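You operate a simulated robot arm through the tools that you are given. There is no shell and no other tool. Be economical: measure what you need, move in short steps, check, and stop when the job is done.

The job below is to be done with a simulated two-armed robot. You get a single attempt, and the scene is never put back.

JOB
Clear the high stool into the grey crate, wipe its seat and carry the crate to the rack.
Fine: chalk box and twine go in the crate; wipe off the sawdust with the folded blue rag from the table and put it back; the crate goes in both hands. Set down upright: chalk box. What is to be rubbed or washed off counts as gone when no trace of it is left.
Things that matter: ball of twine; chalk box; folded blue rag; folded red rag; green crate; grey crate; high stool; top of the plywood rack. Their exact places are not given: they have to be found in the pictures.

The check looks at the end state, three seconds after you hand in, the way a careful person would. Anything else that was tipped, shoved, dropped, spilled or broken makes it a failure.

ROBOT AND FRAMES
Two 7-joint arms with two-finger parallel grippers on one trunk, on a base that drives. Base frame: it is fixed to the floor where the robot stands at the start and does not move with it; the origin is under the middle of the robot, x ahead of it, y to its left, z up. Units: m, rad, N and s.
The left shoulder is at the start at [0.07, 0.134, 1.001], the right one opposite. With the tool pointing down near the work surface each hand reaches from about 0.1 to 0.3 m from the robot's upright axis, wherever it stands, measured 20 degrees to its own side. Places, roughly: folded red rag [1.25, 1, 1.5]; green crate [1.75, 0.75, 0.5]; grey crate [1, 0.5, 0.75]; top of the plywood rack [1.8, 0.7, 0.8]. Payload 1.57 kg a hand.
The tool frame of a hand sits at the grasp point between the pads (the TCP): z along the fingers, y along the line on which they close. The tips reach 0.03 m beyond it. The gripper opens to 0.08 m. The fingers are 0.017 m wide and 0.012 m thick; the gripper's body (0.04 by 0.082 m) begins 0.08 m behind the TCP.
Orientation is told as [roll, pitch, yaw] about the base's x, y, z axes, in that order, counted from this pose: with the fingers straight down and closing along the base's y, the tool's x points along the base's -x, its y along +y and its z along -z.

CONTROLS
- The arms move only by the tool drive_tool. It takes "left_motion", "right_motion" or both (then of equal length, played together; a hand with none holds still); each is text: rows parted by semicolons, each of 7 numbers parted by spaces: the gripper command, from -1 (shut) to 1 (fully open), values between in proportion, then the shift along the tool's x, y, z in m, then the turn, a rotation vector about the tool's x, y, z in degrees. In form: grip tx ty tz ax ay az; .... A call has 1 to 12 rows; each row is the pose to reach, as a shift and turn from the pose commanded when the call began, along the tool's axes at that moment. A row lasts 0.2 s, in which the tool goes at most 0.05 m and 0.15 rad; a call with a longer step from one row to the next is refused whole, and so is a gripper value outside its range. A pose out of reach is approached as far as the arm can. The call stops where the force on the tool passes 40 N (or 10 N more than at its start, if that is more) or the arm is blocked; 0.2 s more then pass. The fingers move at their own pace (about 0.153 m/s each) and stop on an object; they squeeze with about 22 N. The grip force told is the motor's: it shows also when the fingers shut on nothing. Time passes only in rows, and 0.2 s behind the last, so rows that repeat a pose let the fingers close. The reply holds the time, the measured pose of the TCP, the force on the tool along the base axes, the opening and the grip force, in the units named above and with some noise, with the torque about the TCP (base axes, N m) and any sound that the robot's microphone picked up, and new pictures: "show" is both (left out), scene, wrist or none (wrist: the cameras of the hands that moved).
- Cameras (640 x 400 px; columns grow to the right, rows downward): "scene" is now at [0.1326, 0.0126, 1.2211]; the picture's right is [0.13, -0.99, 0.00], its down [-0.64, -0.09, -0.76] and it looks along [0.75, 0.10, -0.65] (base axes); focal length 281 px, centre (320, 200). "left" rides on the left gripper at [0.072, 0.007, -0.122] in its tool frame; the picture's right is [-0.09, 1.00, 0.00], its down [-0.84, -0.08, -0.54] and it looks along [-0.54, -0.05, 0.84] (tool axes); focal length 238 px, centre (320, 200). "right" rides on the right gripper at [0.072, -0.007, -0.122] in its tool frame; the picture's right is [0.09, 1.00, 0.00], its down [-0.84, 0.08, -0.54] and it looks along [-0.54, 0.05, 0.84] (tool axes); focal length 238 px, centre (320, 200).
- move_column(by): slides the trunk up (or, below 0, down) by that many m; the arms and the scene camera ride with it, the base frame stays. It gives what a move gives, with no picture.
- base_move(legs): drives the robot by 1 to 6 legs, each [ahead, left, turn to the left] in m, m and rad, along the robot's own axes; the way and the turn of a leg run together, so that a leg with both is an arc; at most 1.5 m and 3.142 rad a leg. The arms and the cameras ride along, it lands a little off, and it stops where it bumps. It gives what a move gives, and a new picture of the scene camera.
- head_to(pan, tilt): turns the head with the scene camera to pan (to the left, within 1.501 rad either way) and tilt (down, from -0.506 to 1.204), counted from straight ahead of the robot. It gives what a move gives, and a new picture of the scene camera.
- pixel_to_xyz(camera, pixels): for up to 12 pixels [column, row] of the newest picture of that camera ("zoom" is the newest enlarged one), the place [x, y, z] in the base frame of the surface seen there, good to about 0.003 m. It takes no simulated time.
- inspect(camera, box): a new picture of the part [left, top, right, bottom] of that camera's present view, enlarged. It takes no simulated time.
- close_job(): hands the job in; it is judged then, once.

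Keep the steps short. Do not move on a guess: measure, check each grasp and each placing, and mend mistakes. In all there are 80 turns and 260 pictures (those below and enlarged ones count). Leave the grippers open and the arms clear of the work at the hand-in unless told otherwise, and finish with a single line.

The tools are called by a JSON object that holds its "fn" and its "kwargs". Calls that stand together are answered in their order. drive_tool: Moves the arms, as the interface text tells. Its arguments: {"type":"object","properties":{"left_motion":{"type":"string"},"right_motion":{"type":"string"},"show":{"type":"string","enum":["both","scene","wrist","none"]}},"required":[]} The other tools are called the same way: move_column (by) slides the trunk up or down; base_move (legs) drives the base; head_to (pan, tilt) turns the head that bears the scene camera; pixel_to_xyz (camera, pixels) gives the place of the surface under pixels of a picture; inspect (camera, box) takes an enlarged picture of a part of a camera's view; close_job () hands the job in.

At the start:

```text
t: 0.0
left_tool_pos: [0.4387, 0.3402, 1.0183]
left_tool_rot: [0.0, 0.0, 0.001]
left_force: [-0.3, 0.8, 0.0]
left_wrist_torque: [-0.01, -0.01, 0.0]
left_grip_width: 0.0802
left_grip_force: 0.0
right_tool_pos: [0.4412, -0.0881, 0.978]
right_tool_rot: [-0.001, 0.0, -0.001]
right_force: [-0.2, 0.1, -0.2]
right_wrist_torque: [0.01, 0.0, 0.0]
right_grip_width: 0.0799
right_grip_force: 0.1
trunk travel left (down, up): [-0.575, 0.365]
robot x, y, heading: [-0.0005, 0.0006, 0.005]
head pan, tilt: [0.133, 0.707]
```

scene: 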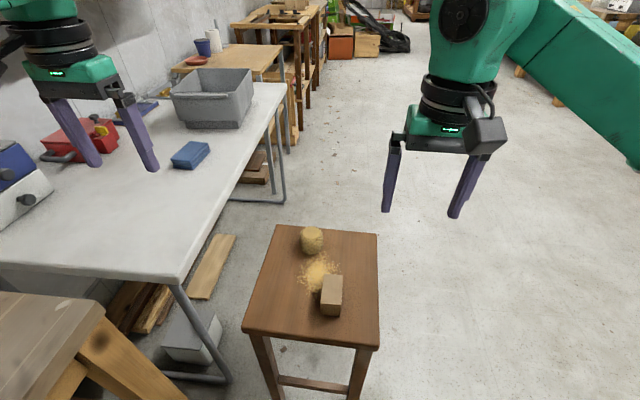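
right: 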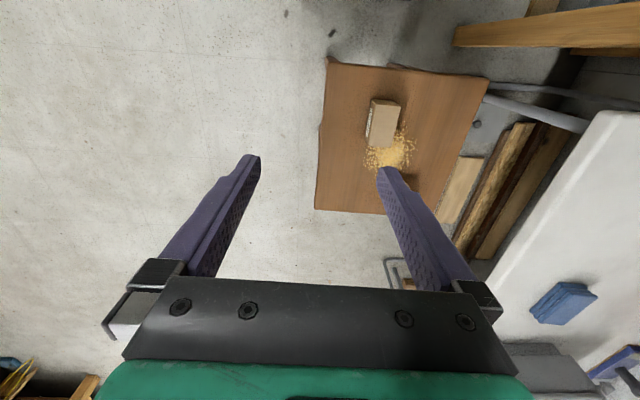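
left: 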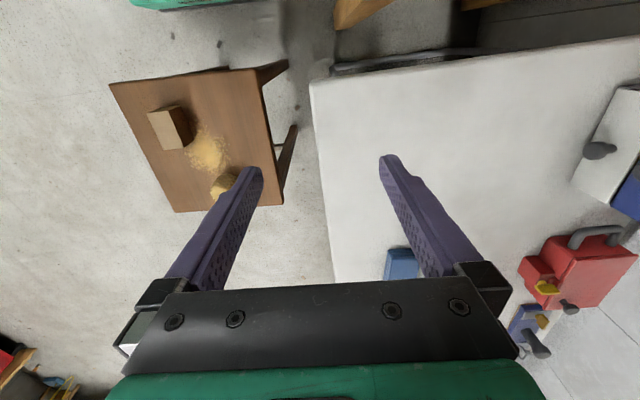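

I see the stool ahead with twine (311,240), sawdust (318,272) and chalk box (331,295). The table is on the left with the blue rag (190,155) and the grey crate (212,97). I'll measure these places first.

{"fn": "pixel_to_xyz", "kwargs": {"camera": "scene", "pixels": [[311, 232], [330, 281], [331, 305], [318, 270], [277, 226], [377, 235], [244, 330], [379, 347], [190, 152], [172, 165], [193, 168], [209, 147]]}}

{"fn": "pixel_to_xyz", "kwargs": {"camera": "scene", "pixels": [[171, 94], [240, 97], [251, 70], [195, 68], [186, 121], [238, 127], [252, 100], [210, 110], [180, 278], [286, 85], [195, 60], [240, 55]]}}

{"fn": "inspect", "kwargs": {"camera": "scene", "box": [140, 0, 440, 190]}}

{"fn": "inspect", "kwargs": {"camera": "scene", "box": [230, 210, 400, 360]}}

```text
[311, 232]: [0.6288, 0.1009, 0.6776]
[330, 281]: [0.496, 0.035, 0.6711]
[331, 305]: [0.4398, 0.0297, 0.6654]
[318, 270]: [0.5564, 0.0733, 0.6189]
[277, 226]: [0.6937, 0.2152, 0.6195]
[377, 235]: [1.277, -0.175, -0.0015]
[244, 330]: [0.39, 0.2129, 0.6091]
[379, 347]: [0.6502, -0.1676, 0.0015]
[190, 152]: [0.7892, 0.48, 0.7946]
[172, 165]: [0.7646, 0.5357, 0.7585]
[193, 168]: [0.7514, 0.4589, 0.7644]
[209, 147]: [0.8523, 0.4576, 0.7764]
```

```text
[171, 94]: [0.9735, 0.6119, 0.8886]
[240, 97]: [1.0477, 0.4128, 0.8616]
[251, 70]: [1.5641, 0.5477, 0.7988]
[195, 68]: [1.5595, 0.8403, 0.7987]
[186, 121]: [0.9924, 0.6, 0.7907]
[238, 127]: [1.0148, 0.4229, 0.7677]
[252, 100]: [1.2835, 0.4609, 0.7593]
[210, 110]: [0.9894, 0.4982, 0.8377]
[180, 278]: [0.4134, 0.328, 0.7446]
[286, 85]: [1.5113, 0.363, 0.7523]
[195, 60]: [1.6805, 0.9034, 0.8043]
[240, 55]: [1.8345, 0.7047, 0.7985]
```

```text
2.11 times, centred on (290, 95) of scene
```

zoom: 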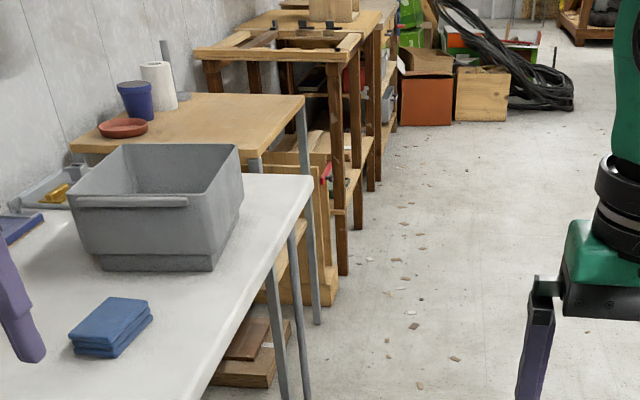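

```text
2.67 times, centred on (315, 285) of scene
```

zoom: 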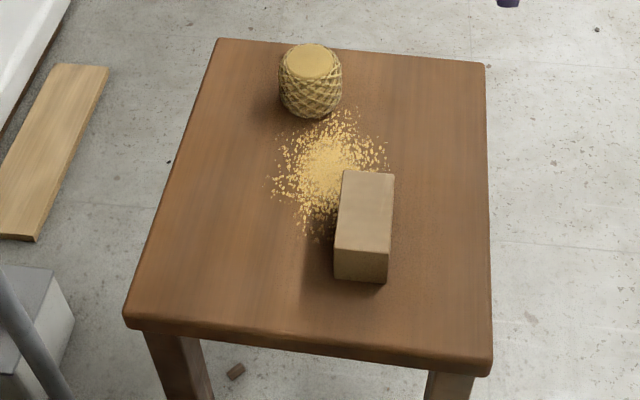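

Next I measure the chalk box, twine and seat edges in this zoom. The enlargement formulas match the scene, so I'll use the zoom pixels.

{"fn": "pixel_to_xyz", "kwargs": {"camera": "zoom", "pixels": [[347, 174], [390, 177], [385, 248], [340, 245], [338, 277], [311, 60], [282, 62], [338, 66], [310, 112], [480, 70], [484, 350], [330, 172]]}}

{"fn": "inspect", "kwargs": {"camera": "scene", "box": [150, 20, 320, 140]}}

```text
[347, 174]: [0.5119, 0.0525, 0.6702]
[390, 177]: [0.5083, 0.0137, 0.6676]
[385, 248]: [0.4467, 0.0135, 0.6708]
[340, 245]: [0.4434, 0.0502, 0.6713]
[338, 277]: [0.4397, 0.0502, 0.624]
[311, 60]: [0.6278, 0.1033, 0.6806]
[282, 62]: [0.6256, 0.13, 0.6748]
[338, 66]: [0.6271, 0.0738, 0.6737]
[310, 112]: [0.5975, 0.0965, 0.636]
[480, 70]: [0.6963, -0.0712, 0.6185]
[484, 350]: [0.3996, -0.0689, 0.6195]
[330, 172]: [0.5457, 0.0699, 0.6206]
```

```text
3.33 times, centred on (235, 80) of scene
```

zoom: 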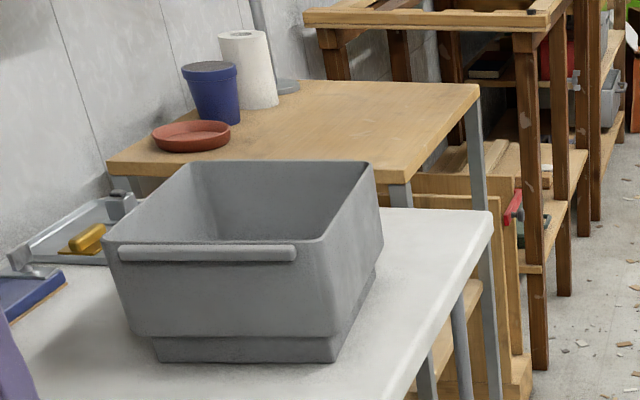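

The crate has a bar handle on its near side. I measure its rim and the wood-topped rack behind.

{"fn": "pixel_to_xyz", "kwargs": {"camera": "zoom", "pixels": [[108, 238], [325, 240], [368, 164], [198, 164], [210, 252], [290, 253], [125, 250], [333, 358], [160, 352], [372, 272], [240, 210], [350, 190]]}}

{"fn": "pixel_to_xyz", "kwargs": {"camera": "zoom", "pixels": [[376, 175], [478, 88], [110, 165], [280, 88], [200, 135], [210, 110], [250, 80], [385, 100], [485, 215], [60, 275], [330, 15], [525, 35]]}}

{"fn": "head_to", "kwargs": {"pan": -0.3, "tilt": 0.5}}

```text
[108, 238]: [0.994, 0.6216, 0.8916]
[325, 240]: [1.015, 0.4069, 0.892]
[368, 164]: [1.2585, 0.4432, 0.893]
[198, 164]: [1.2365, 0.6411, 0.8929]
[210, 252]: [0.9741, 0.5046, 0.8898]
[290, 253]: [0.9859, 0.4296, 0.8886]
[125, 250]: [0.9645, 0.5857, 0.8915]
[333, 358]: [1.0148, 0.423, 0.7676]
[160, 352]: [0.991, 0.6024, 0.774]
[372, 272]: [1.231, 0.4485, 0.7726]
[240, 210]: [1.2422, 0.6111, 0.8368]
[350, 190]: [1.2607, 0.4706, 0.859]
```

```text
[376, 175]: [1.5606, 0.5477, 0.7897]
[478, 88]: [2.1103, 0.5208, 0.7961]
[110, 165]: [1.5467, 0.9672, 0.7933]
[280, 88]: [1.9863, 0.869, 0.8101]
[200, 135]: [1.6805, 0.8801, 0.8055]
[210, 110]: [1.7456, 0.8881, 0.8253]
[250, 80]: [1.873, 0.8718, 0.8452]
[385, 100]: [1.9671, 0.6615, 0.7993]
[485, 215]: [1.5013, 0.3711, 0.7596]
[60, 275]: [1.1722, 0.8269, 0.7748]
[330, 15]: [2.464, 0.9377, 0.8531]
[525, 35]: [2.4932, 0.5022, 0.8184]
```

```text
t: 0.9
left_tool_pos: [0.4375, 0.3414, 1.0175]
left_tool_rot: [-0.001, 0.001, -0.001]
left_force: [0.9, -0.9, 0.8]
left_wrist_torque: [-0.06, 0.0, -0.01]
left_grip_width: 0.0801
left_grip_force: 0.2
right_tool_pos: [0.4413, -0.0883, 0.9781]
right_tool_rot: [-0.001, 0.001, -0.001]
right_force: [0.6, -0.2, -0.9]
right_wrist_torque: [-0.03, 0.0, 0.0]
right_grip_width: 0.08
right_grip_force: 0.0
trunk travel left (down, up): [-0.575, 0.365]
robot x, y, heading: [0.0024, 0.0016, 0.002]
head pan, tilt: [-0.3, 0.499]
```

scene: 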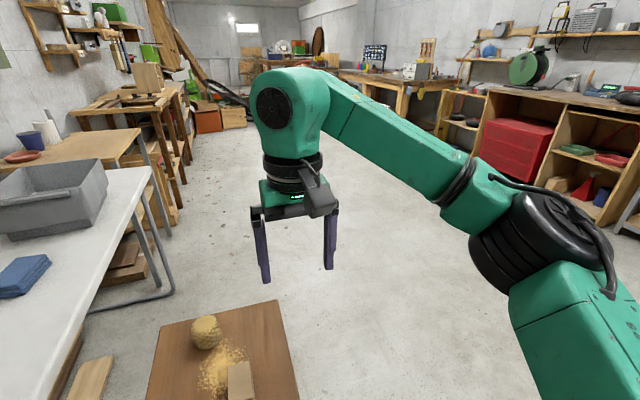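

The floor on the right looks clear. I check a few floor spots and the right-hand furniture before driving round the stool.

{"fn": "pixel_to_xyz", "kwargs": {"camera": "scene", "pixels": [[400, 300], [430, 380], [460, 130], [545, 180], [620, 225], [350, 200], [180, 260], [640, 200], [160, 300], [220, 150]]}}

{"fn": "head_to", "kwargs": {"pan": -1.2, "tilt": 0.7}}

```text
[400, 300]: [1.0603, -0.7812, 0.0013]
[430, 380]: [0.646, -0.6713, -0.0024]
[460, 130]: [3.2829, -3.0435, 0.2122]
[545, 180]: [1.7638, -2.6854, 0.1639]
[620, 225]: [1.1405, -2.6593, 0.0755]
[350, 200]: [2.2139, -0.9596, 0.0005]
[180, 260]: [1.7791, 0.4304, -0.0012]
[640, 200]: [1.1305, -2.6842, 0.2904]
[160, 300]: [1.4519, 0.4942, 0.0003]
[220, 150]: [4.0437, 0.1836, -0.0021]
```

```text
t: 2.1
left_tool_pos: [0.4382, 0.3409, 1.0172]
left_tool_rot: [0.0, 0.003, 0.0]
left_force: [0.3, 0.8, -0.4]
left_wrist_torque: [-0.02, -0.02, 0.0]
left_grip_width: 0.0801
left_grip_force: 0.1
right_tool_pos: [0.4403, -0.0881, 0.9775]
right_tool_rot: [-0.002, 0.0, -0.001]
right_force: [0.6, -0.5, 0.1]
right_wrist_torque: [-0.01, -0.02, 0.01]
right_grip_width: 0.0798
right_grip_force: 0.0
trunk travel left (down, up): [-0.575, 0.365]
robot x, y, heading: [0.0007, -0.0001, 0.001]
head pan, tilt: [-1.201, 0.7]
```

scene: 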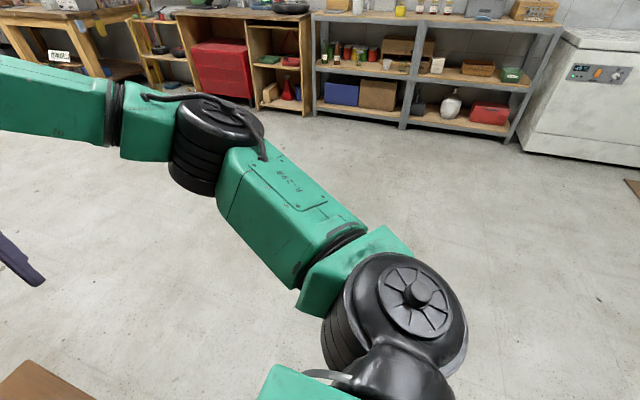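

The right side is clear for more than 2 m. I drive right, ahead past the stool, turn to face the table, and approach partway.

{"fn": "base_move", "kwargs": {"legs": [[0, -0.65, 0], [1.1, 0, 0], [0, 0, 1.5708], [0.4, 0, 0]]}}

{"fn": "head_to", "kwargs": {"pan": 0.0, "tilt": 0.75}}

```text
t: 16.9
left_tool_pos: [0.7781, 0.1814, 1.0175]
left_tool_rot: [0.0, -0.001, 1.542]
left_force: [0.1, 0.2, 0.6]
left_wrist_torque: [-0.02, -0.02, -0.01]
left_grip_width: 0.0799
left_grip_force: 0.1
right_tool_pos: [1.2072, 0.1703, 0.9781]
right_tool_rot: [0.0, -0.001, 1.542]
right_force: [-0.5, -0.3, -0.2]
right_wrist_torque: [0.0, -0.01, -0.04]
right_grip_width: 0.0801
right_grip_force: 0.1
trunk travel left (down, up): [-0.575, 0.365]
robot x, y, heading: [1.1035, -0.2669, 1.54]
head pan, tilt: [-1.201, 0.7]
```

scene: 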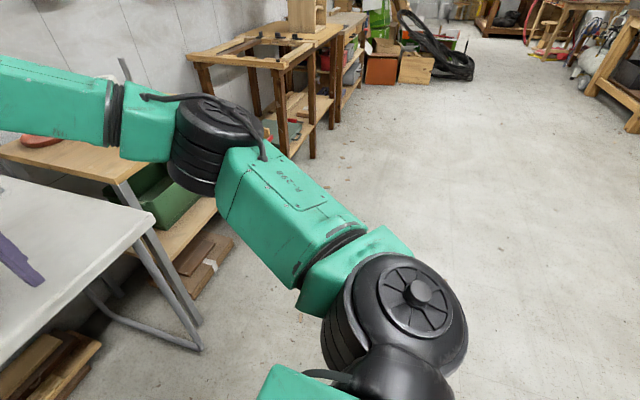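

```text
t: 18.3
left_tool_pos: [0.7783, 0.1813, 1.0181]
left_tool_rot: [0.001, 0.002, 1.54]
left_force: [-0.7, 0.5, 0.2]
left_wrist_torque: [0.0, 0.0, 0.02]
left_grip_width: 0.0799
left_grip_force: 0.0
right_tool_pos: [1.2075, 0.1707, 0.9774]
right_tool_rot: [-0.002, -0.001, 1.541]
right_force: [-0.5, -0.1, -0.3]
right_wrist_torque: [0.05, -0.01, 0.01]
right_grip_width: 0.0801
right_grip_force: 0.1
trunk travel left (down, up): [-0.575, 0.365]
robot x, y, heading: [1.1082, -0.2649, 1.538]
head pan, tilt: [0.0, 0.75]
```

scene: 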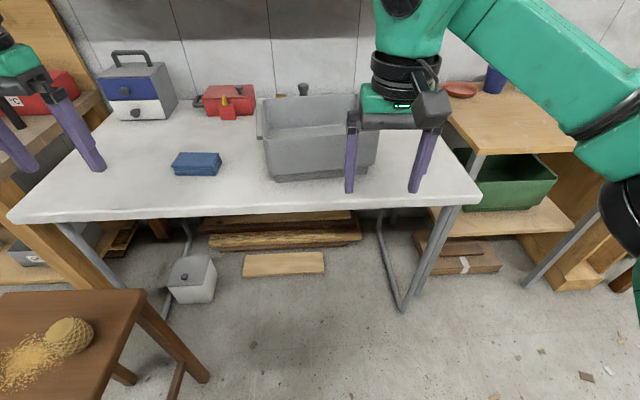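

The green crate sits on the lower shelf of the rack, so the rack is confirmed. I drive 0.13 m closer, correct the heading, and look left at the stool.

{"fn": "base_move", "kwargs": {"legs": [[0.13, 0, 0.033]]}}

{"fn": "head_to", "kwargs": {"pan": 0.6, "tilt": 0.8}}

```text
t: 19.6
left_tool_pos: [0.7675, 0.3003, 1.0167]
left_tool_rot: [0.001, -0.002, 1.572]
left_force: [0.3, 0.0, 0.3]
left_wrist_torque: [-0.02, -0.03, 0.01]
left_grip_width: 0.0802
left_grip_force: 0.1
right_tool_pos: [1.1946, 0.3043, 0.977]
right_tool_rot: [0.002, 0.001, 1.571]
right_force: [0.2, -0.7, 0.6]
right_wrist_torque: [0.02, -0.02, -0.03]
right_grip_width: 0.0802
right_grip_force: 0.1
trunk travel left (down, up): [-0.575, 0.365]
robot x, y, heading: [1.1091, -0.1387, 1.572]
head pan, tilt: [0.0, 0.75]
```

scene: 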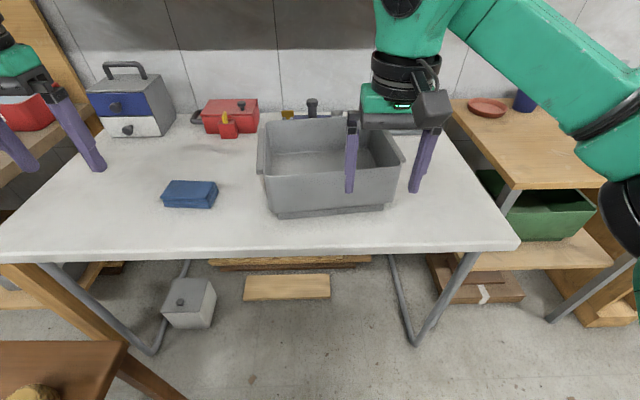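

```text
t: 20.6
left_tool_pos: [0.7669, 0.3011, 1.0174]
left_tool_rot: [-0.001, -0.003, 1.572]
left_force: [1.0, 1.0, -0.3]
left_wrist_torque: [0.01, 0.01, 0.01]
left_grip_width: 0.0797
left_grip_force: 0.1
right_tool_pos: [1.1964, 0.3048, 0.9779]
right_tool_rot: [0.0, 0.001, 1.572]
right_force: [-1.1, -0.2, -0.6]
right_wrist_torque: [0.0, -0.01, 0.01]
right_grip_width: 0.08
right_grip_force: 0.1
trunk travel left (down, up): [-0.575, 0.365]
robot x, y, heading: [1.1073, -0.1357, 1.574]
head pan, tilt: [0.6, 0.799]
```

scene: 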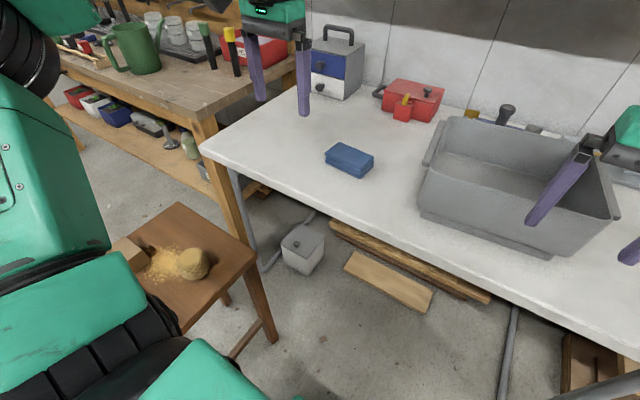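

Left arm goes above the twine first: base shift of about (-0.142, -0.200) and then 0.1 m down, with the wrist camera checking.

{"fn": "drive_tool", "kwargs": {"left_motion": "1 0.04 0.0284 0 0 0 0; 1 0.08 0.0568 0 0 0 0; 1 0.12 0.0852 0 0 0 0; 1 0.16 0.1136 0 0 0 0; 1 0.2 0.142 0 0 0 0; 1 0.2 0.142 0.05 0 0 0; 1 0.2 0.142 0.1 0 0 0; 1 0.2 0.142 0.1 0 0 0", "show": "both"}}

```text
t: 22.4
left_tool_pos: [0.6258, 0.101, 0.9173]
left_tool_rot: [-0.001, -0.002, 1.572]
left_force: [0.9, 0.4, -0.3]
left_wrist_torque: [0.01, 0.03, 0.0]
left_grip_width: 0.0802
left_grip_force: 0.1
right_tool_pos: [1.1956, 0.3045, 0.9791]
right_tool_rot: [0.0, 0.0, 1.573]
right_force: [0.7, 0.5, 0.1]
right_wrist_torque: [0.02, 0.03, 0.0]
right_grip_width: 0.0801
right_grip_force: 0.1
trunk travel left (down, up): [-0.575, 0.365]
robot x, y, heading: [1.1105, -0.1406, 1.575]
head pan, tilt: [0.6, 0.799]
```

scene: 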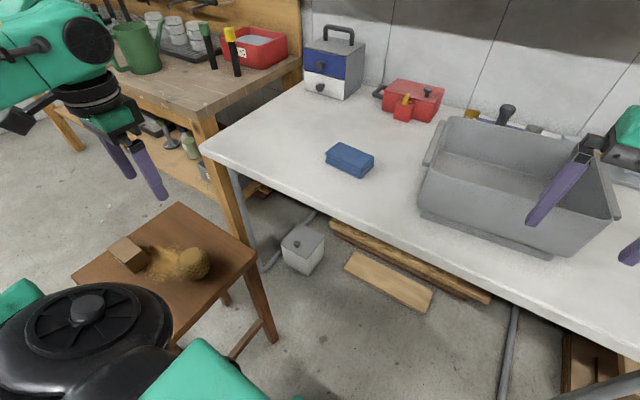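
left: 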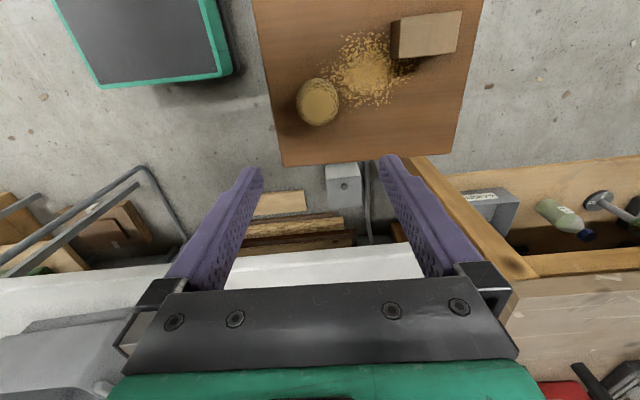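

The wrist camera sees the twine at (318,101) and the chalk box at (426,35). I measure both.

{"fn": "pixel_to_xyz", "kwargs": {"camera": "left", "pixels": [[319, 100], [302, 100], [337, 100], [319, 84], [319, 118], [396, 22], [461, 12], [457, 52], [395, 57], [363, 70], [333, 40], [405, 85]]}}

{"fn": "inspect", "kwargs": {"camera": "left", "box": [240, 0, 500, 170]}}

```text
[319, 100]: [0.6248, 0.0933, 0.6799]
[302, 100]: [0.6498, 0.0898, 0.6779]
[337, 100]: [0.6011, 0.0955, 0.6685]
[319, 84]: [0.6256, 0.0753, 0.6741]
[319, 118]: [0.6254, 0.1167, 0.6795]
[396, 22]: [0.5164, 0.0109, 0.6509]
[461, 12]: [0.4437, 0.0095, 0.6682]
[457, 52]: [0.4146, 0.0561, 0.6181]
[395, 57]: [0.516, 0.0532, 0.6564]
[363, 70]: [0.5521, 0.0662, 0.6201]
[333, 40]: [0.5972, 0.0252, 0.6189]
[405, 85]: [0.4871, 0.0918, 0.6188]
```

```text
2.35 times, centred on (370, 85) of left
```

zoom: 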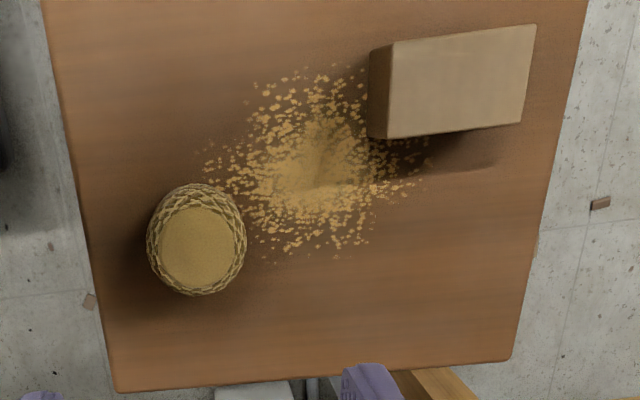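

Twine centre is about (0.625, 0.097), 0.056 m wide and top at 0.68; the seat is at 0.619. I lower to TCP z = 0.657 and close.

{"fn": "drive_tool", "kwargs": {"left_motion": "1 0.004 0 0.045 0 0 0; 1 0.004 0 0.09 0 0 0; 1 0.004 0 0.135 0 0 0; 1 0.004 0 0.18 0 0 0; 1 0.004 0 0.22 0 0 0; 1 0.004 0 0.245 0 0 0; 1 0.004 0 0.26 0 0 0; 1 0.004 0 0.26 0 0 0; -1 0.004 0 0.26 0 0 0; -1 0.004 0 0.26 0 0 0; -1 0.004 0 0.26 0 0 0", "show": "wrist"}}

```text
t: 24.8
left_tool_pos: [0.6258, 0.099, 0.6566]
left_tool_rot: [0.001, -0.001, 1.573]
left_force: [-0.1, 0.3, 0.1]
left_wrist_torque: [-0.03, 0.01, 0.02]
left_grip_width: 0.0606
left_grip_force: 21.4
right_tool_pos: [1.1956, 0.3045, 0.9775]
right_tool_rot: [-0.002, 0.001, 1.573]
right_force: [-1.4, 0.0, 0.5]
right_wrist_torque: [-0.02, 0.01, -0.04]
right_grip_width: 0.0802
right_grip_force: 0.2
trunk travel left (down, up): [-0.575, 0.365]
robot x, y, heading: [1.1066, -0.1342, 1.57]
head pan, tilt: [0.6, 0.799]
```

left: 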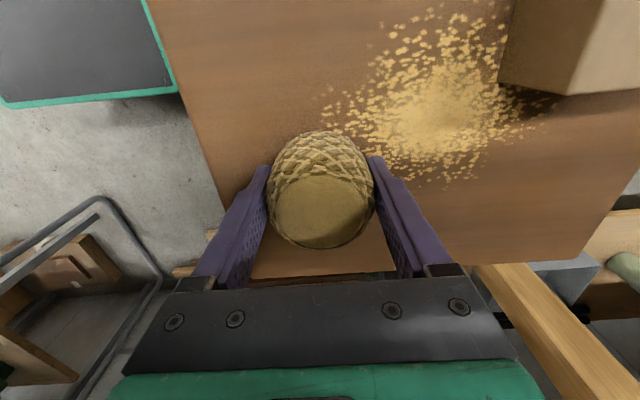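

The twine is held at 0.0606 m. I lift it 0.33 m while moving the right hand away from over the crate.

{"fn": "drive_tool", "kwargs": {"left_motion": "-1 0 0 -0.03 0 0 0; -1 0 0 -0.07 0 0 0; -1 0 0 -0.115 0 0 0; -1 0 0 -0.16 0 0 0; -1 0 0 -0.205 0 0 0; -1 0 0 -0.25 0 0 0; -1 0 0 -0.295 0 0 0; -1 0 0 -0.34 0 0 0", "right_motion": "1 0.015 -0.025 -0.01 0 0 0; 1 0.03 -0.05 -0.02 0 0 0; 1 0.045 -0.075 -0.03 0 0 0; 1 0.06 -0.1 -0.04 0 0 0; 1 0.075 -0.125 -0.05 0 0 0; 1 0.09 -0.15 -0.06 0 0 0; 1 0.105 -0.175 -0.07 0 0 0; 1 0.12 -0.2 -0.08 0 0 0", "show": "scene"}}

{"fn": "head_to", "kwargs": {"pan": 0.1, "tilt": 0.75}}

```text
t: 26.6
left_tool_pos: [0.6255, 0.1006, 1.0012]
left_tool_rot: [0.001, -0.002, 1.572]
left_force: [0.4, 0.3, 0.7]
left_wrist_torque: [0.05, -0.01, -0.03]
left_grip_width: 0.0001
left_grip_force: 21.4
right_tool_pos: [1.3896, 0.1967, 1.052]
right_tool_rot: [0.001, -0.001, 1.574]
right_force: [-0.5, 0.0, 0.1]
right_wrist_torque: [0.03, 0.02, 0.01]
right_grip_width: 0.0797
right_grip_force: 0.1
right hand out of reach, approached as far as the arm can: row 8
trunk travel left (down, up): [-0.575, 0.365]
robot x, y, heading: [1.1101, -0.1363, 1.574]
head pan, tilt: [0.6, 0.799]
```

scene: 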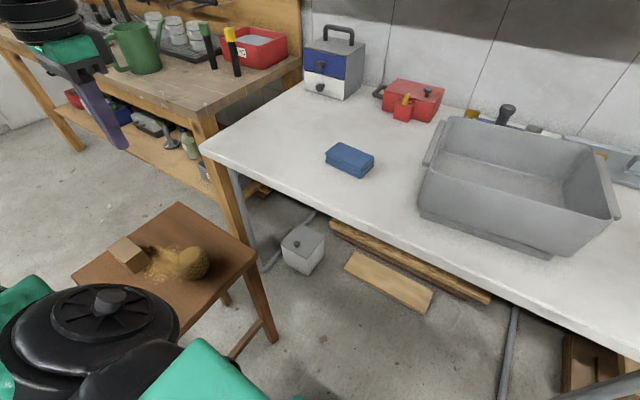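

```text
t: 27.5
left_tool_pos: [0.6244, 0.1008, 0.9985]
left_tool_rot: [-0.001, -0.001, 1.573]
left_force: [0.1, 0.8, 0.0]
left_wrist_torque: [-0.03, 0.01, 0.03]
left_grip_width: 0.0
left_grip_force: 21.4
right_tool_pos: [1.3878, 0.1959, 1.0531]
right_tool_rot: [0.0, 0.0, 1.573]
right_force: [-0.2, 0.4, 0.0]
right_wrist_torque: [-0.02, 0.0, -0.03]
right_grip_width: 0.08
right_grip_force: 0.0
trunk travel left (down, up): [-0.575, 0.365]
robot x, y, heading: [1.1071, -0.1347, 1.576]
head pan, tilt: [0.099, 0.75]
```

scene: 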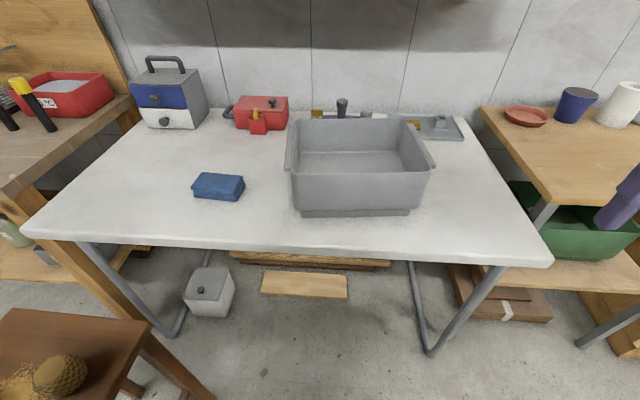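

The grip slipped: width is 0 and the twine is still on the stool. I go back above it to measure it again from closer.

{"fn": "drive_tool", "kwargs": {"left_motion": "1 0 0 0.045 0 0 0; 1 0 0 0.09 0 0 0; 1 0 0 0.135 0 0 0; 1 0 0 0.18 0 0 0; 1 0 0 0.22 0 0 0; 1 0 0 0.22 0 0 0", "show": "wrist"}}

```text
t: 28.9
left_tool_pos: [0.6249, 0.0959, 0.7804]
left_tool_rot: [0.002, -0.002, 1.574]
left_force: [0.0, 0.6, 0.3]
left_wrist_torque: [0.01, 0.01, -0.02]
left_grip_width: 0.0799
left_grip_force: 0.0
right_tool_pos: [1.3883, 0.196, 1.0519]
right_tool_rot: [-0.001, 0.0, 1.574]
right_force: [0.7, 0.2, 0.0]
right_wrist_torque: [-0.02, -0.01, -0.02]
right_grip_width: 0.0802
right_grip_force: 0.1
trunk travel left (down, up): [-0.575, 0.365]
robot x, y, heading: [1.1095, -0.1336, 1.57]
head pan, tilt: [0.099, 0.75]
```

left: 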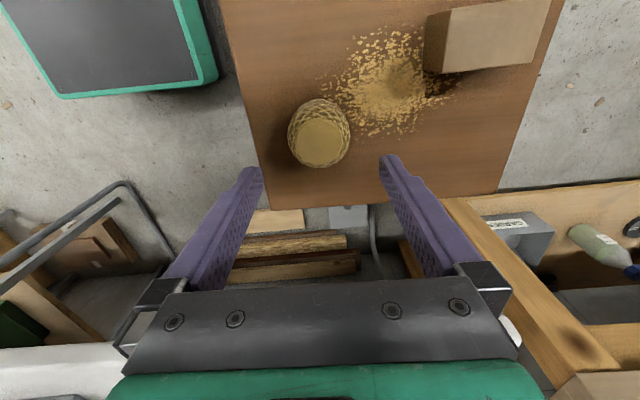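

{"fn": "inspect", "kwargs": {"camera": "left", "box": [270, 80, 370, 180]}}

{"fn": "pixel_to_xyz", "kwargs": {"camera": "left", "pixels": [[319, 142], [297, 142], [345, 142], [319, 120], [319, 163], [319, 105], [290, 130], [348, 128], [290, 142], [340, 165]]}}

```text
4.00 times, centred on (320, 130) of left
```

zoom: 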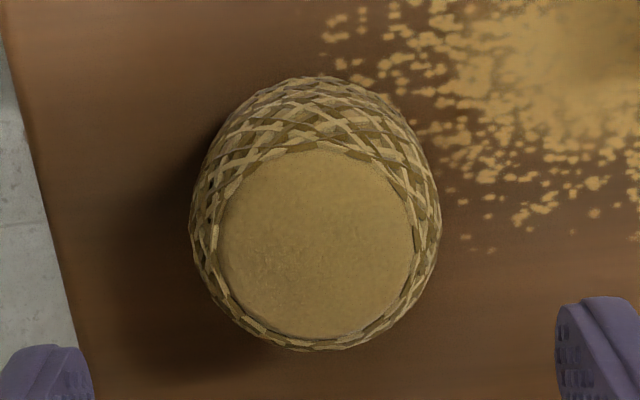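

```text
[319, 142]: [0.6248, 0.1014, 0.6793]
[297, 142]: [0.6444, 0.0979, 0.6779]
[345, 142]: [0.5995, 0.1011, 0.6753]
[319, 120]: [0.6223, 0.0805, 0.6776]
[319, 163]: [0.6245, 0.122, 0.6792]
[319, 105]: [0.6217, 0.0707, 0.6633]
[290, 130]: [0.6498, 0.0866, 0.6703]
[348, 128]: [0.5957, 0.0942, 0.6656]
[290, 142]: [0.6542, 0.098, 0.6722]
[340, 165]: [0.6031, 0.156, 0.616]
```

The twine's centre is (0.6245, 0.101) and its widest part is at z ≈ 0.65, so I had gripped slightly high. I now grip at z = 0.651, wait longer and lift slowly by 0.04 m.

{"fn": "drive_tool", "kwargs": {"left_motion": "1 -0.004 0 0.045 0 0 0; 1 -0.004 0 0.09 0 0 0; 1 -0.004 0 0.115 0 0 0; 1 -0.004 0 0.129 0 0 0; 1 -0.004 0 0.129 0 0 0; -1 -0.004 0 0.129 0 0 0; -1 -0.004 0 0.129 0 0 0; -1 -0.004 0 0.129 0 0 0; -1 -0.004 0 0.129 0 0 0; -1 -0.004 0 0.124 0 0 0; -1 -0.004 0 0.114 0 0 0; -1 -0.004 0 0.099 0 0 0", "show": "wrist"}}

```text
t: 31.5
left_tool_pos: [0.6253, 0.1011, 0.678]
left_tool_rot: [0.001, -0.001, 1.572]
left_force: [-0.4, -0.4, -1.3]
left_wrist_torque: [0.0, 0.03, 0.03]
left_grip_width: 0.0601
left_grip_force: 22.0
right_tool_pos: [1.3886, 0.1951, 1.052]
right_tool_rot: [0.0, -0.001, 1.574]
right_force: [-0.5, 0.0, 0.0]
right_wrist_torque: [-0.01, 0.0, -0.01]
right_grip_width: 0.0798
right_grip_force: 0.0
trunk travel left (down, up): [-0.575, 0.365]
robot x, y, heading: [1.1063, -0.1339, 1.572]
head pan, tilt: [0.099, 0.75]
```

left: 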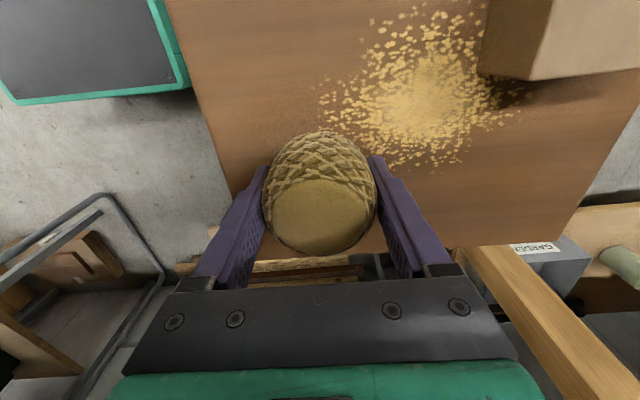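

The twine is up and held (0.060 m, about -1.3 N). I lift on in gentle steps and measure the crate's inside in the scene picture.

{"fn": "drive_tool", "kwargs": {"left_motion": "-1 0 0 -0.02 0 0 0; -1 0 0 -0.05 0 0 0; -1 0 0 -0.08 0 0 0; -1 0 0 -0.11 0 0 0; -1 0 0 -0.14 0 0 0; -1 0 0 -0.17 0 0 0; -1 0 0 -0.2 0 0 0; -1 0 0 -0.23 0 0 0; -1 0 0 -0.26 0 0 0; -1 0 0 -0.29 0 0 0; -1 0 0 -0.31 0 0 0; -1 0 0 -0.32 0 0 0", "show": "both"}}

{"fn": "pixel_to_xyz", "kwargs": {"camera": "scene", "pixels": [[302, 155], [398, 154], [300, 172], [413, 168], [350, 160], [290, 120], [415, 122], [430, 168], [290, 170], [303, 211], [410, 209], [360, 165]]}}

{"fn": "inspect", "kwargs": {"camera": "scene", "box": [270, 100, 450, 230]}}

```text
t: 34.1
left_tool_pos: [0.624, 0.1021, 0.9983]
left_tool_rot: [0.0, -0.001, 1.573]
left_force: [-0.1, 0.2, -0.3]
left_wrist_torque: [0.03, 0.03, -0.02]
left_grip_width: 0.0603
left_grip_force: 21.7
right_tool_pos: [1.388, 0.1967, 1.0526]
right_tool_rot: [-0.002, -0.001, 1.572]
right_force: [-0.4, -0.5, -0.6]
right_wrist_torque: [0.03, 0.01, 0.0]
right_grip_width: 0.0799
right_grip_force: 0.0
trunk travel left (down, up): [-0.575, 0.365]
robot x, y, heading: [1.1094, -0.1375, 1.573]
head pan, tilt: [0.099, 0.75]
```

scene: 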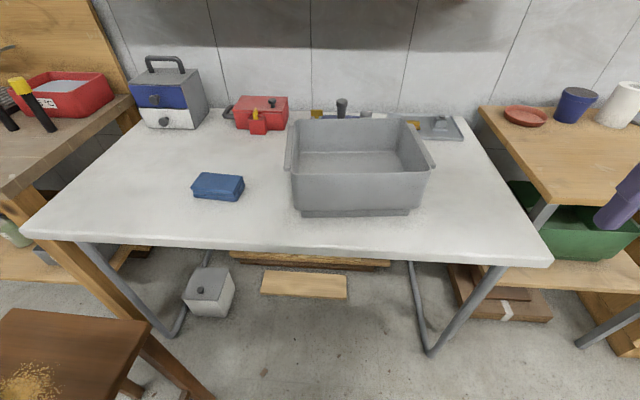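
left: 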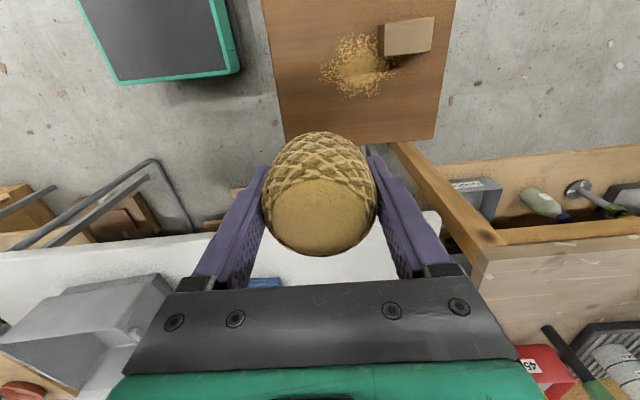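

```text
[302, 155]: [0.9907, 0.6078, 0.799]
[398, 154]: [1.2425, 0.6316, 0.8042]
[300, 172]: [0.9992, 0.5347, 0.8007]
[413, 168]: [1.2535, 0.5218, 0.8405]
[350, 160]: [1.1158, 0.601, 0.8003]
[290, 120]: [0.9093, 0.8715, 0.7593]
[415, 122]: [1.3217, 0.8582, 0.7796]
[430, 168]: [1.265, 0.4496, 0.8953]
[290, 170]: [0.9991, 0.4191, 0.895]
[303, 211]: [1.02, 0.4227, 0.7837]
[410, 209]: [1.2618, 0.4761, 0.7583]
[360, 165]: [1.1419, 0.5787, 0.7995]
```

```text
3.08 times, centred on (360, 165) of scene
```

zoom: 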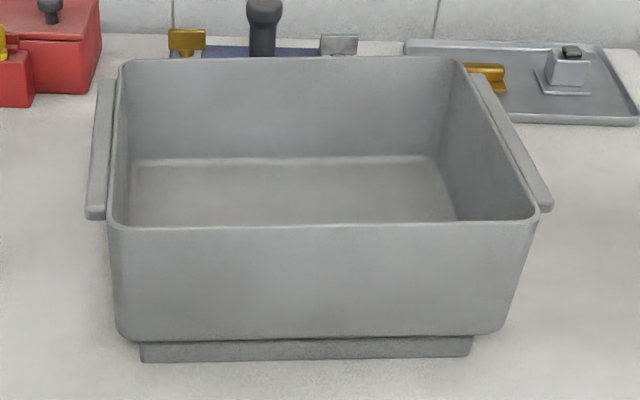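

The crate floor is at z = 0.80, inside about x 0.99–1.25 and y 0.43–0.63, with bar handles on its left and right. I carry the twine toward (1.17, 0.55) at a safe height.

{"fn": "drive_tool", "kwargs": {"left_motion": "-1 -0.013 -0.016 0 0 0 0; -1 -0.038 -0.046 0 0 0 0; -1 -0.066 -0.081 0 0 0 0; -1 -0.094 -0.116 0 0 0 0; -1 -0.123 -0.15 0 0 0 0; -1 -0.151 -0.184 0 0 0 0; -1 -0.18 -0.22 0 0 0 0; -1 -0.208 -0.254 0 0 0 0; -1 -0.237 -0.288 0 0 0 0; -1 -0.265 -0.323 0 0 0 0; -1 -0.29 -0.354 0 0 0 0; -1 -0.314 -0.383 0 0 0 0", "show": "scene"}}

```text
t: 36.7
left_tool_pos: [0.9584, 0.3655, 0.9851]
left_tool_rot: [0.001, 0.001, 1.576]
left_force: [0.1, -0.5, -1.1]
left_wrist_torque: [0.0, 0.02, 0.02]
left_grip_width: 0.0602
left_grip_force: 22.0
left hand out of reach, approached as far as the arm can: row 10, 11, 12
right_tool_pos: [1.3896, 0.1974, 1.0519]
right_tool_rot: [-0.001, 0.0, 1.572]
right_force: [0.3, 0.3, 0.3]
right_wrist_torque: [0.0, 0.02, 0.01]
right_grip_width: 0.0802
right_grip_force: 0.0
trunk travel left (down, up): [-0.575, 0.365]
robot x, y, heading: [1.1102, -0.1349, 1.575]
head pan, tilt: [0.099, 0.75]
```

scene: 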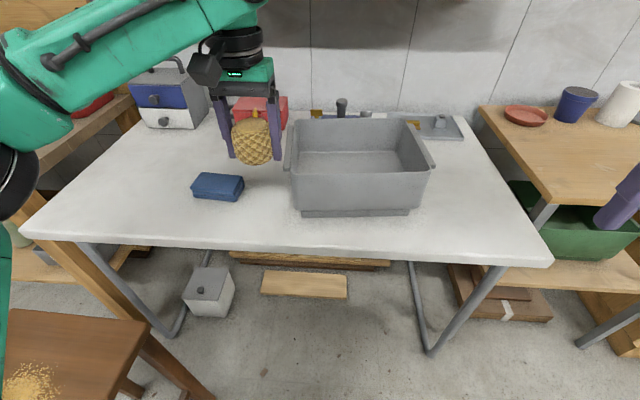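

The arm's reach ends here (0.50 m ahead), so the base must come nearer. I measure how far the base sticks out ahead, using the left wrist picture, where it's visible at top left, and the table edge.

{"fn": "pixel_to_xyz", "kwargs": {"camera": "left", "pixels": [[120, 78], [235, 68], [160, 74], [225, 10], [170, 30], [237, 60]]}}

{"fn": "pixel_to_xyz", "kwargs": {"camera": "scene", "pixels": [[25, 232], [300, 240], [550, 262], [430, 352], [185, 330], [410, 270], [100, 300], [470, 300], [220, 300], [300, 292]]}}

```text
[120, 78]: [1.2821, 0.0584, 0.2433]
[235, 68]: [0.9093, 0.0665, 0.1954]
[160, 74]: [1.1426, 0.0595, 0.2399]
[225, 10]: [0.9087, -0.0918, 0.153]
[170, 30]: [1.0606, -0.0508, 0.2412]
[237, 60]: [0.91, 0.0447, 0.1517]
```

```text
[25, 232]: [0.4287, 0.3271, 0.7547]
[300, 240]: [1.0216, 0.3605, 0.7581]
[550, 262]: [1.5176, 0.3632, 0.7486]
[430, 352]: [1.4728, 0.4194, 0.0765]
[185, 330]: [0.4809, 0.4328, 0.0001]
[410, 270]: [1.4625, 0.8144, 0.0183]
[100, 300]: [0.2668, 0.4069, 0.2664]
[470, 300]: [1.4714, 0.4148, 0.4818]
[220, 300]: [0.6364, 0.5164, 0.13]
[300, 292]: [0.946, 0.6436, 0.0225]
```

The base is ±0.2 m and only 0.24 m tall, so it can pass under the table front; the legs stand at x 0.48 and 1.47. I drive 0.2 m ahead.

{"fn": "base_move", "kwargs": {"legs": [[0.2, 0, 0]]}}

```text
t: 38.3
left_tool_pos: [0.9572, 0.5634, 0.9845]
left_tool_rot: [-0.001, -0.002, 1.576]
left_force: [0.1, 0.4, -0.8]
left_wrist_torque: [-0.04, -0.01, -0.02]
left_grip_width: 0.0601
left_grip_force: 21.7
right_tool_pos: [1.3857, 0.3955, 1.0525]
right_tool_rot: [0.0, 0.0, 1.575]
right_force: [-0.2, 0.0, 0.0]
right_wrist_torque: [0.02, 0.0, 0.01]
right_grip_width: 0.0803
right_grip_force: 0.0
trunk travel left (down, up): [-0.575, 0.365]
robot x, y, heading: [1.1066, 0.0627, 1.577]
head pan, tilt: [0.099, 0.75]
```

scene: 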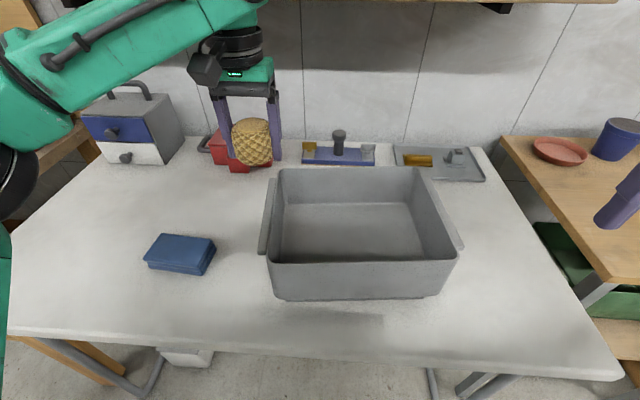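

I raise the trunk 0.12 m to gain horizontal reach at this height.

{"fn": "move_column", "kwargs": {"by": 0.12}}

{"fn": "drive_tool", "kwargs": {"left_motion": "-1 0 -0.02 0 0 0 0; -1 0 -0.05 0 0 0 0; -1 0 -0.08 0 0 0 0; -1 0 -0.11 0 0 0 0", "show": "none"}}

```text
t: 39.8
left_tool_pos: [0.9572, 0.5642, 1.1052]
left_tool_rot: [0.001, -0.001, 1.576]
left_force: [-0.1, -0.3, -0.9]
left_wrist_torque: [0.01, 0.01, 0.01]
left_grip_width: 0.0601
left_grip_force: 22.3
right_tool_pos: [1.3873, 0.3957, 1.1721]
right_tool_rot: [0.0, 0.001, 1.574]
right_force: [0.5, 0.0, 0.7]
right_wrist_torque: [-0.02, -0.01, -0.02]
right_grip_width: 0.0801
right_grip_force: 0.1
trunk travel left (down, up): [-0.695, 0.245]
robot x, y, heading: [1.1105, 0.0632, 1.575]
head pan, tilt: [0.099, 0.75]
```

```text
t: 40.8
left_tool_pos: [0.9909, 0.5425, 1.0921]
left_tool_rot: [-0.002, -0.003, 1.575]
left_force: [-0.3, 0.0, -0.2]
left_wrist_torque: [0.0, -0.04, 0.0]
left_grip_width: 0.0601
left_grip_force: 21.9
left hand out of reach, approached as far as the arm can: row 1, 2, 3, 4
right_tool_pos: [1.3871, 0.3952, 1.1723]
right_tool_rot: [0.0, 0.001, 1.574]
right_force: [-0.5, -0.2, 0.6]
right_wrist_torque: [-0.01, 0.02, 0.01]
right_grip_width: 0.08
right_grip_force: 0.1
trunk travel left (down, up): [-0.695, 0.245]
robot x, y, heading: [1.1117, 0.065, 1.576]
head pan, tilt: [0.099, 0.75]
```

It was fully stretched and sits high. I bring it down about 0.15 m and back 0.06 m to come into reach, still above the rim.

{"fn": "drive_tool", "kwargs": {"left_motion": "-1 0.02 0 0.04 0 0 0; -1 0.04 0 0.08 0 0 0; -1 0.06 0 0.12 0 0 0; -1 0.06 0 0.14 0 0 0; -1 0.06 0 0.14 0 0 0", "show": "scene"}}

```text
t: 42.0
left_tool_pos: [0.9901, 0.4816, 0.9538]
left_tool_rot: [0.0, -0.003, 1.576]
left_force: [1.8, -0.2, -0.5]
left_wrist_torque: [0.01, 0.0, -0.01]
left_grip_width: 0.0602
left_grip_force: 22.0
right_tool_pos: [1.3863, 0.3953, 1.172]
right_tool_rot: [0.001, 0.0, 1.574]
right_force: [0.5, 0.6, -0.3]
right_wrist_torque: [0.03, -0.02, 0.01]
right_grip_width: 0.0801
right_grip_force: 0.0
trunk travel left (down, up): [-0.695, 0.245]
robot x, y, heading: [1.1059, 0.0665, 1.576]
head pan, tilt: [0.099, 0.75]
```

scene: 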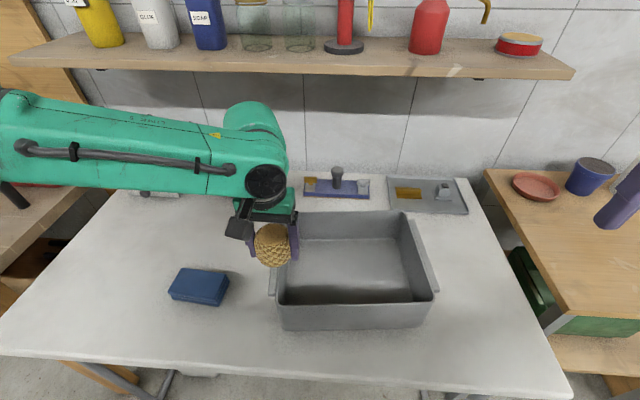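

Commands now match measurements: (0.990, 0.482, 0.953). I move over the crate to (1.17, 0.53).

{"fn": "drive_tool", "kwargs": {"left_motion": "-1 -0.01 -0.03 0 0 0 0; -1 -0.02 -0.06 0 0 0 0; -1 -0.03 -0.1 0 0 0 0; -1 -0.04 -0.14 0 0 0 0; -1 -0.05 -0.165 0 0 0 0; -1 -0.05 -0.18 0 0 0 0; -1 -0.05 -0.18 0 0 0 0", "show": "both"}}

```text
t: 43.6
left_tool_pos: [1.0564, 0.4782, 0.9653]
left_tool_rot: [-0.002, -0.001, 1.576]
left_force: [1.0, -0.5, -1.4]
left_wrist_torque: [-0.01, 0.01, 0.01]
left_grip_width: 0.06
left_grip_force: 22.3
left hand out of reach, approached as far as the arm can: row 2, 3, 4, 5, 6, 7
right_tool_pos: [1.3868, 0.3968, 1.1735]
right_tool_rot: [0.0, -0.002, 1.574]
right_force: [0.5, -0.3, 0.6]
right_wrist_torque: [-0.01, 0.03, -0.01]
right_grip_width: 0.08
right_grip_force: 0.1
trunk travel left (down, up): [-0.695, 0.245]
robot x, y, heading: [1.105, 0.0652, 1.572]
head pan, tilt: [0.099, 0.75]
```

scene: 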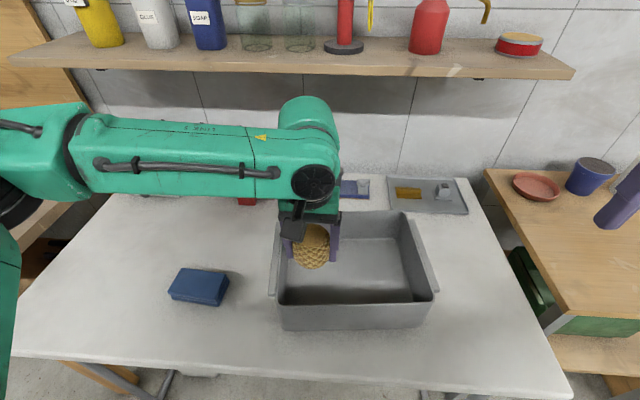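
left: 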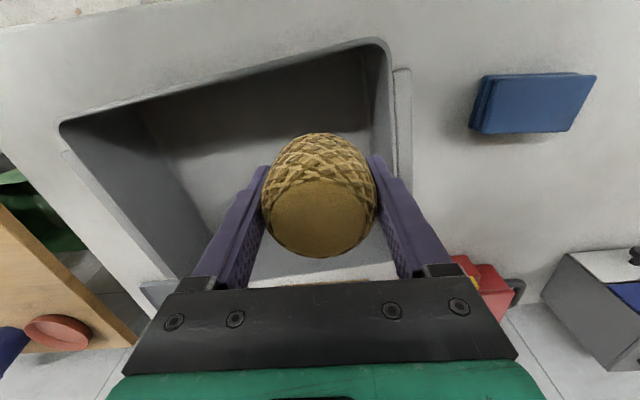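

The left hand can't cross further to the right, so I shift the whole robot 0.1 m to its right to bring the twine to x ≈ 1.16.

{"fn": "base_move", "kwargs": {"legs": [[0, -0.105, 0]]}}

{"fn": "drive_tool", "kwargs": {"left_motion": "-1 -0.03 0 0.03 0 0 0; -1 -0.045 0 0.06 0 0 0; -1 -0.045 0 0.09 0 0 0", "show": "both"}}

```text
t: 44.8
left_tool_pos: [1.1579, 0.4784, 0.9645]
left_tool_rot: [-0.002, 0.0, 1.576]
left_force: [-0.6, 0.1, -0.9]
left_wrist_torque: [-0.02, -0.01, 0.01]
left_grip_width: 0.0602
left_grip_force: 21.7
right_tool_pos: [1.4887, 0.3963, 1.1718]
right_tool_rot: [-0.002, 0.0, 1.576]
right_force: [0.8, -0.6, 0.1]
right_wrist_torque: [-0.05, 0.0, -0.04]
right_grip_width: 0.0797
right_grip_force: 0.0
trunk travel left (down, up): [-0.695, 0.245]
robot x, y, heading: [1.211, 0.0637, 1.574]
head pan, tilt: [0.099, 0.75]
```

scene: 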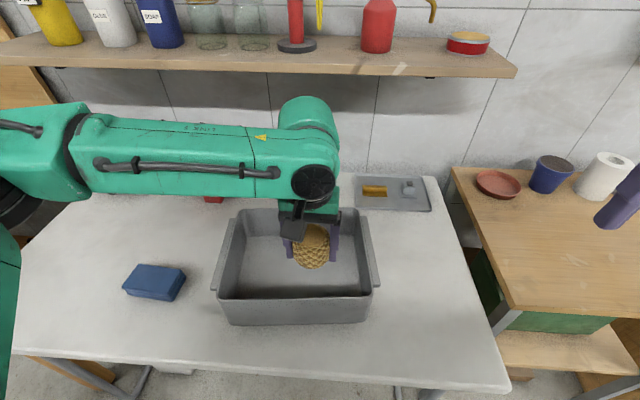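

```text
t: 45.6
left_tool_pos: [1.1259, 0.5014, 0.8881]
left_tool_rot: [-0.003, -0.004, 1.576]
left_force: [0.1, 0.4, -0.9]
left_wrist_torque: [-0.01, 0.03, -0.04]
left_grip_width: 0.0603
left_grip_force: 21.5
left hand out of reach, approached as far as the arm can: row 1, 2, 3
right_tool_pos: [1.4892, 0.3966, 1.1724]
right_tool_rot: [0.0, -0.001, 1.575]
right_force: [0.9, -0.2, -0.2]
right_wrist_torque: [0.02, -0.01, 0.0]
right_grip_width: 0.0801
right_grip_force: 0.1
trunk travel left (down, up): [-0.695, 0.245]
robot x, y, heading: [1.211, 0.0629, 1.578]
head pan, tilt: [0.099, 0.75]
```

scene: 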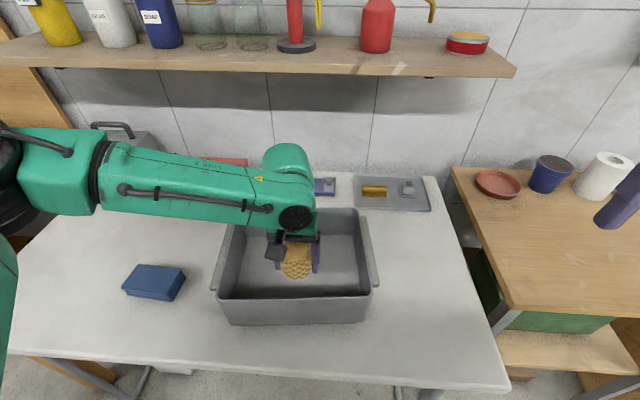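
left: 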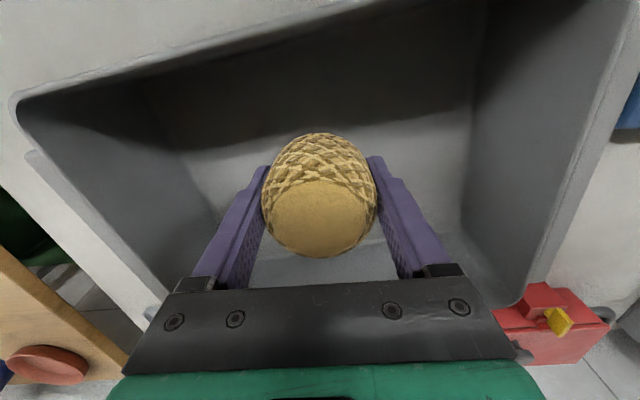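

I'm inside the rim at z = 0.888 with the wall clear. Another 0.04 m base shift right puts the twine at x ≈ 1.166, then lowering the trunk 0.052 m sets it straight down.

{"fn": "base_move", "kwargs": {"legs": [[0, -0.035, 0]]}}

{"fn": "move_column", "kwargs": {"by": -0.052}}

{"fn": "inspect", "kwargs": {"camera": "left", "box": [0, 0, 640, 400]}}

```text
t: 46.4
left_tool_pos: [1.1576, 0.5011, 0.888]
left_tool_rot: [-0.007, -0.004, 1.577]
left_force: [-0.8, -0.5, -0.9]
left_wrist_torque: [-0.02, -0.03, 0.03]
left_grip_width: 0.0602
left_grip_force: 21.6
right_tool_pos: [1.5205, 0.3965, 1.1734]
right_tool_rot: [-0.005, 0.0, 1.573]
right_force: [-1.1, 0.1, 0.0]
right_wrist_torque: [-0.01, -0.04, -0.01]
right_grip_width: 0.08
right_grip_force: 0.1
trunk travel left (down, up): [-0.695, 0.245]
robot x, y, heading: [1.2458, 0.0644, 1.571]
head pan, tilt: [0.099, 0.75]
```

scene: 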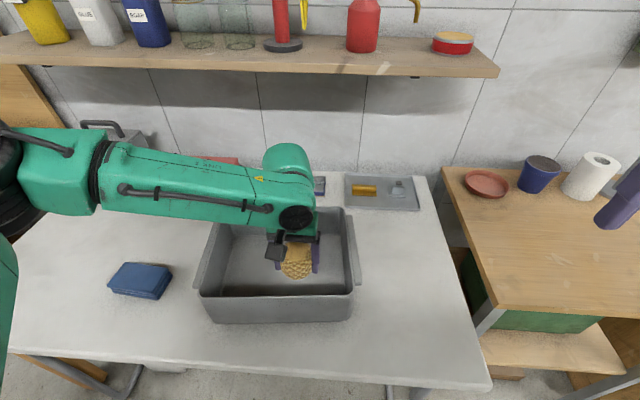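

```text
t: 47.4
left_tool_pos: [1.16, 0.5013, 0.8364]
left_tool_rot: [-0.002, -0.002, 1.577]
left_force: [0.2, 0.1, -0.8]
left_wrist_torque: [0.02, 0.0, -0.05]
left_grip_width: 0.0602
left_grip_force: 21.7
right_tool_pos: [1.5247, 0.3967, 1.1213]
right_tool_rot: [-0.002, -0.002, 1.576]
right_force: [-0.9, 0.6, 1.5]
right_wrist_torque: [0.01, -0.02, 0.03]
right_grip_width: 0.08
right_grip_force: 0.1
trunk travel left (down, up): [-0.643, 0.297]
robot x, y, heading: [1.2422, 0.0639, 1.571]
head pan, tilt: [0.099, 0.75]
```

```text
1.00 times, centred on (320, 200) of left
```

zoom: 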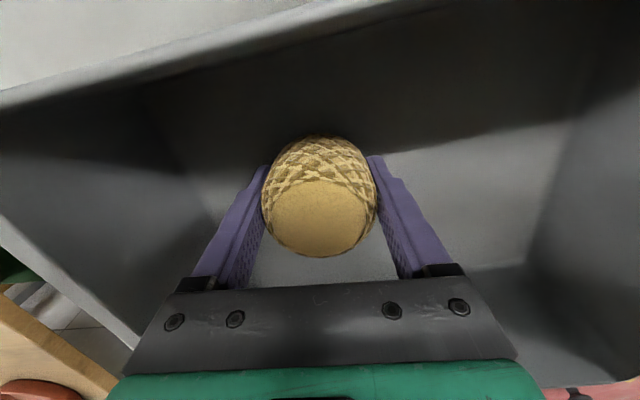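

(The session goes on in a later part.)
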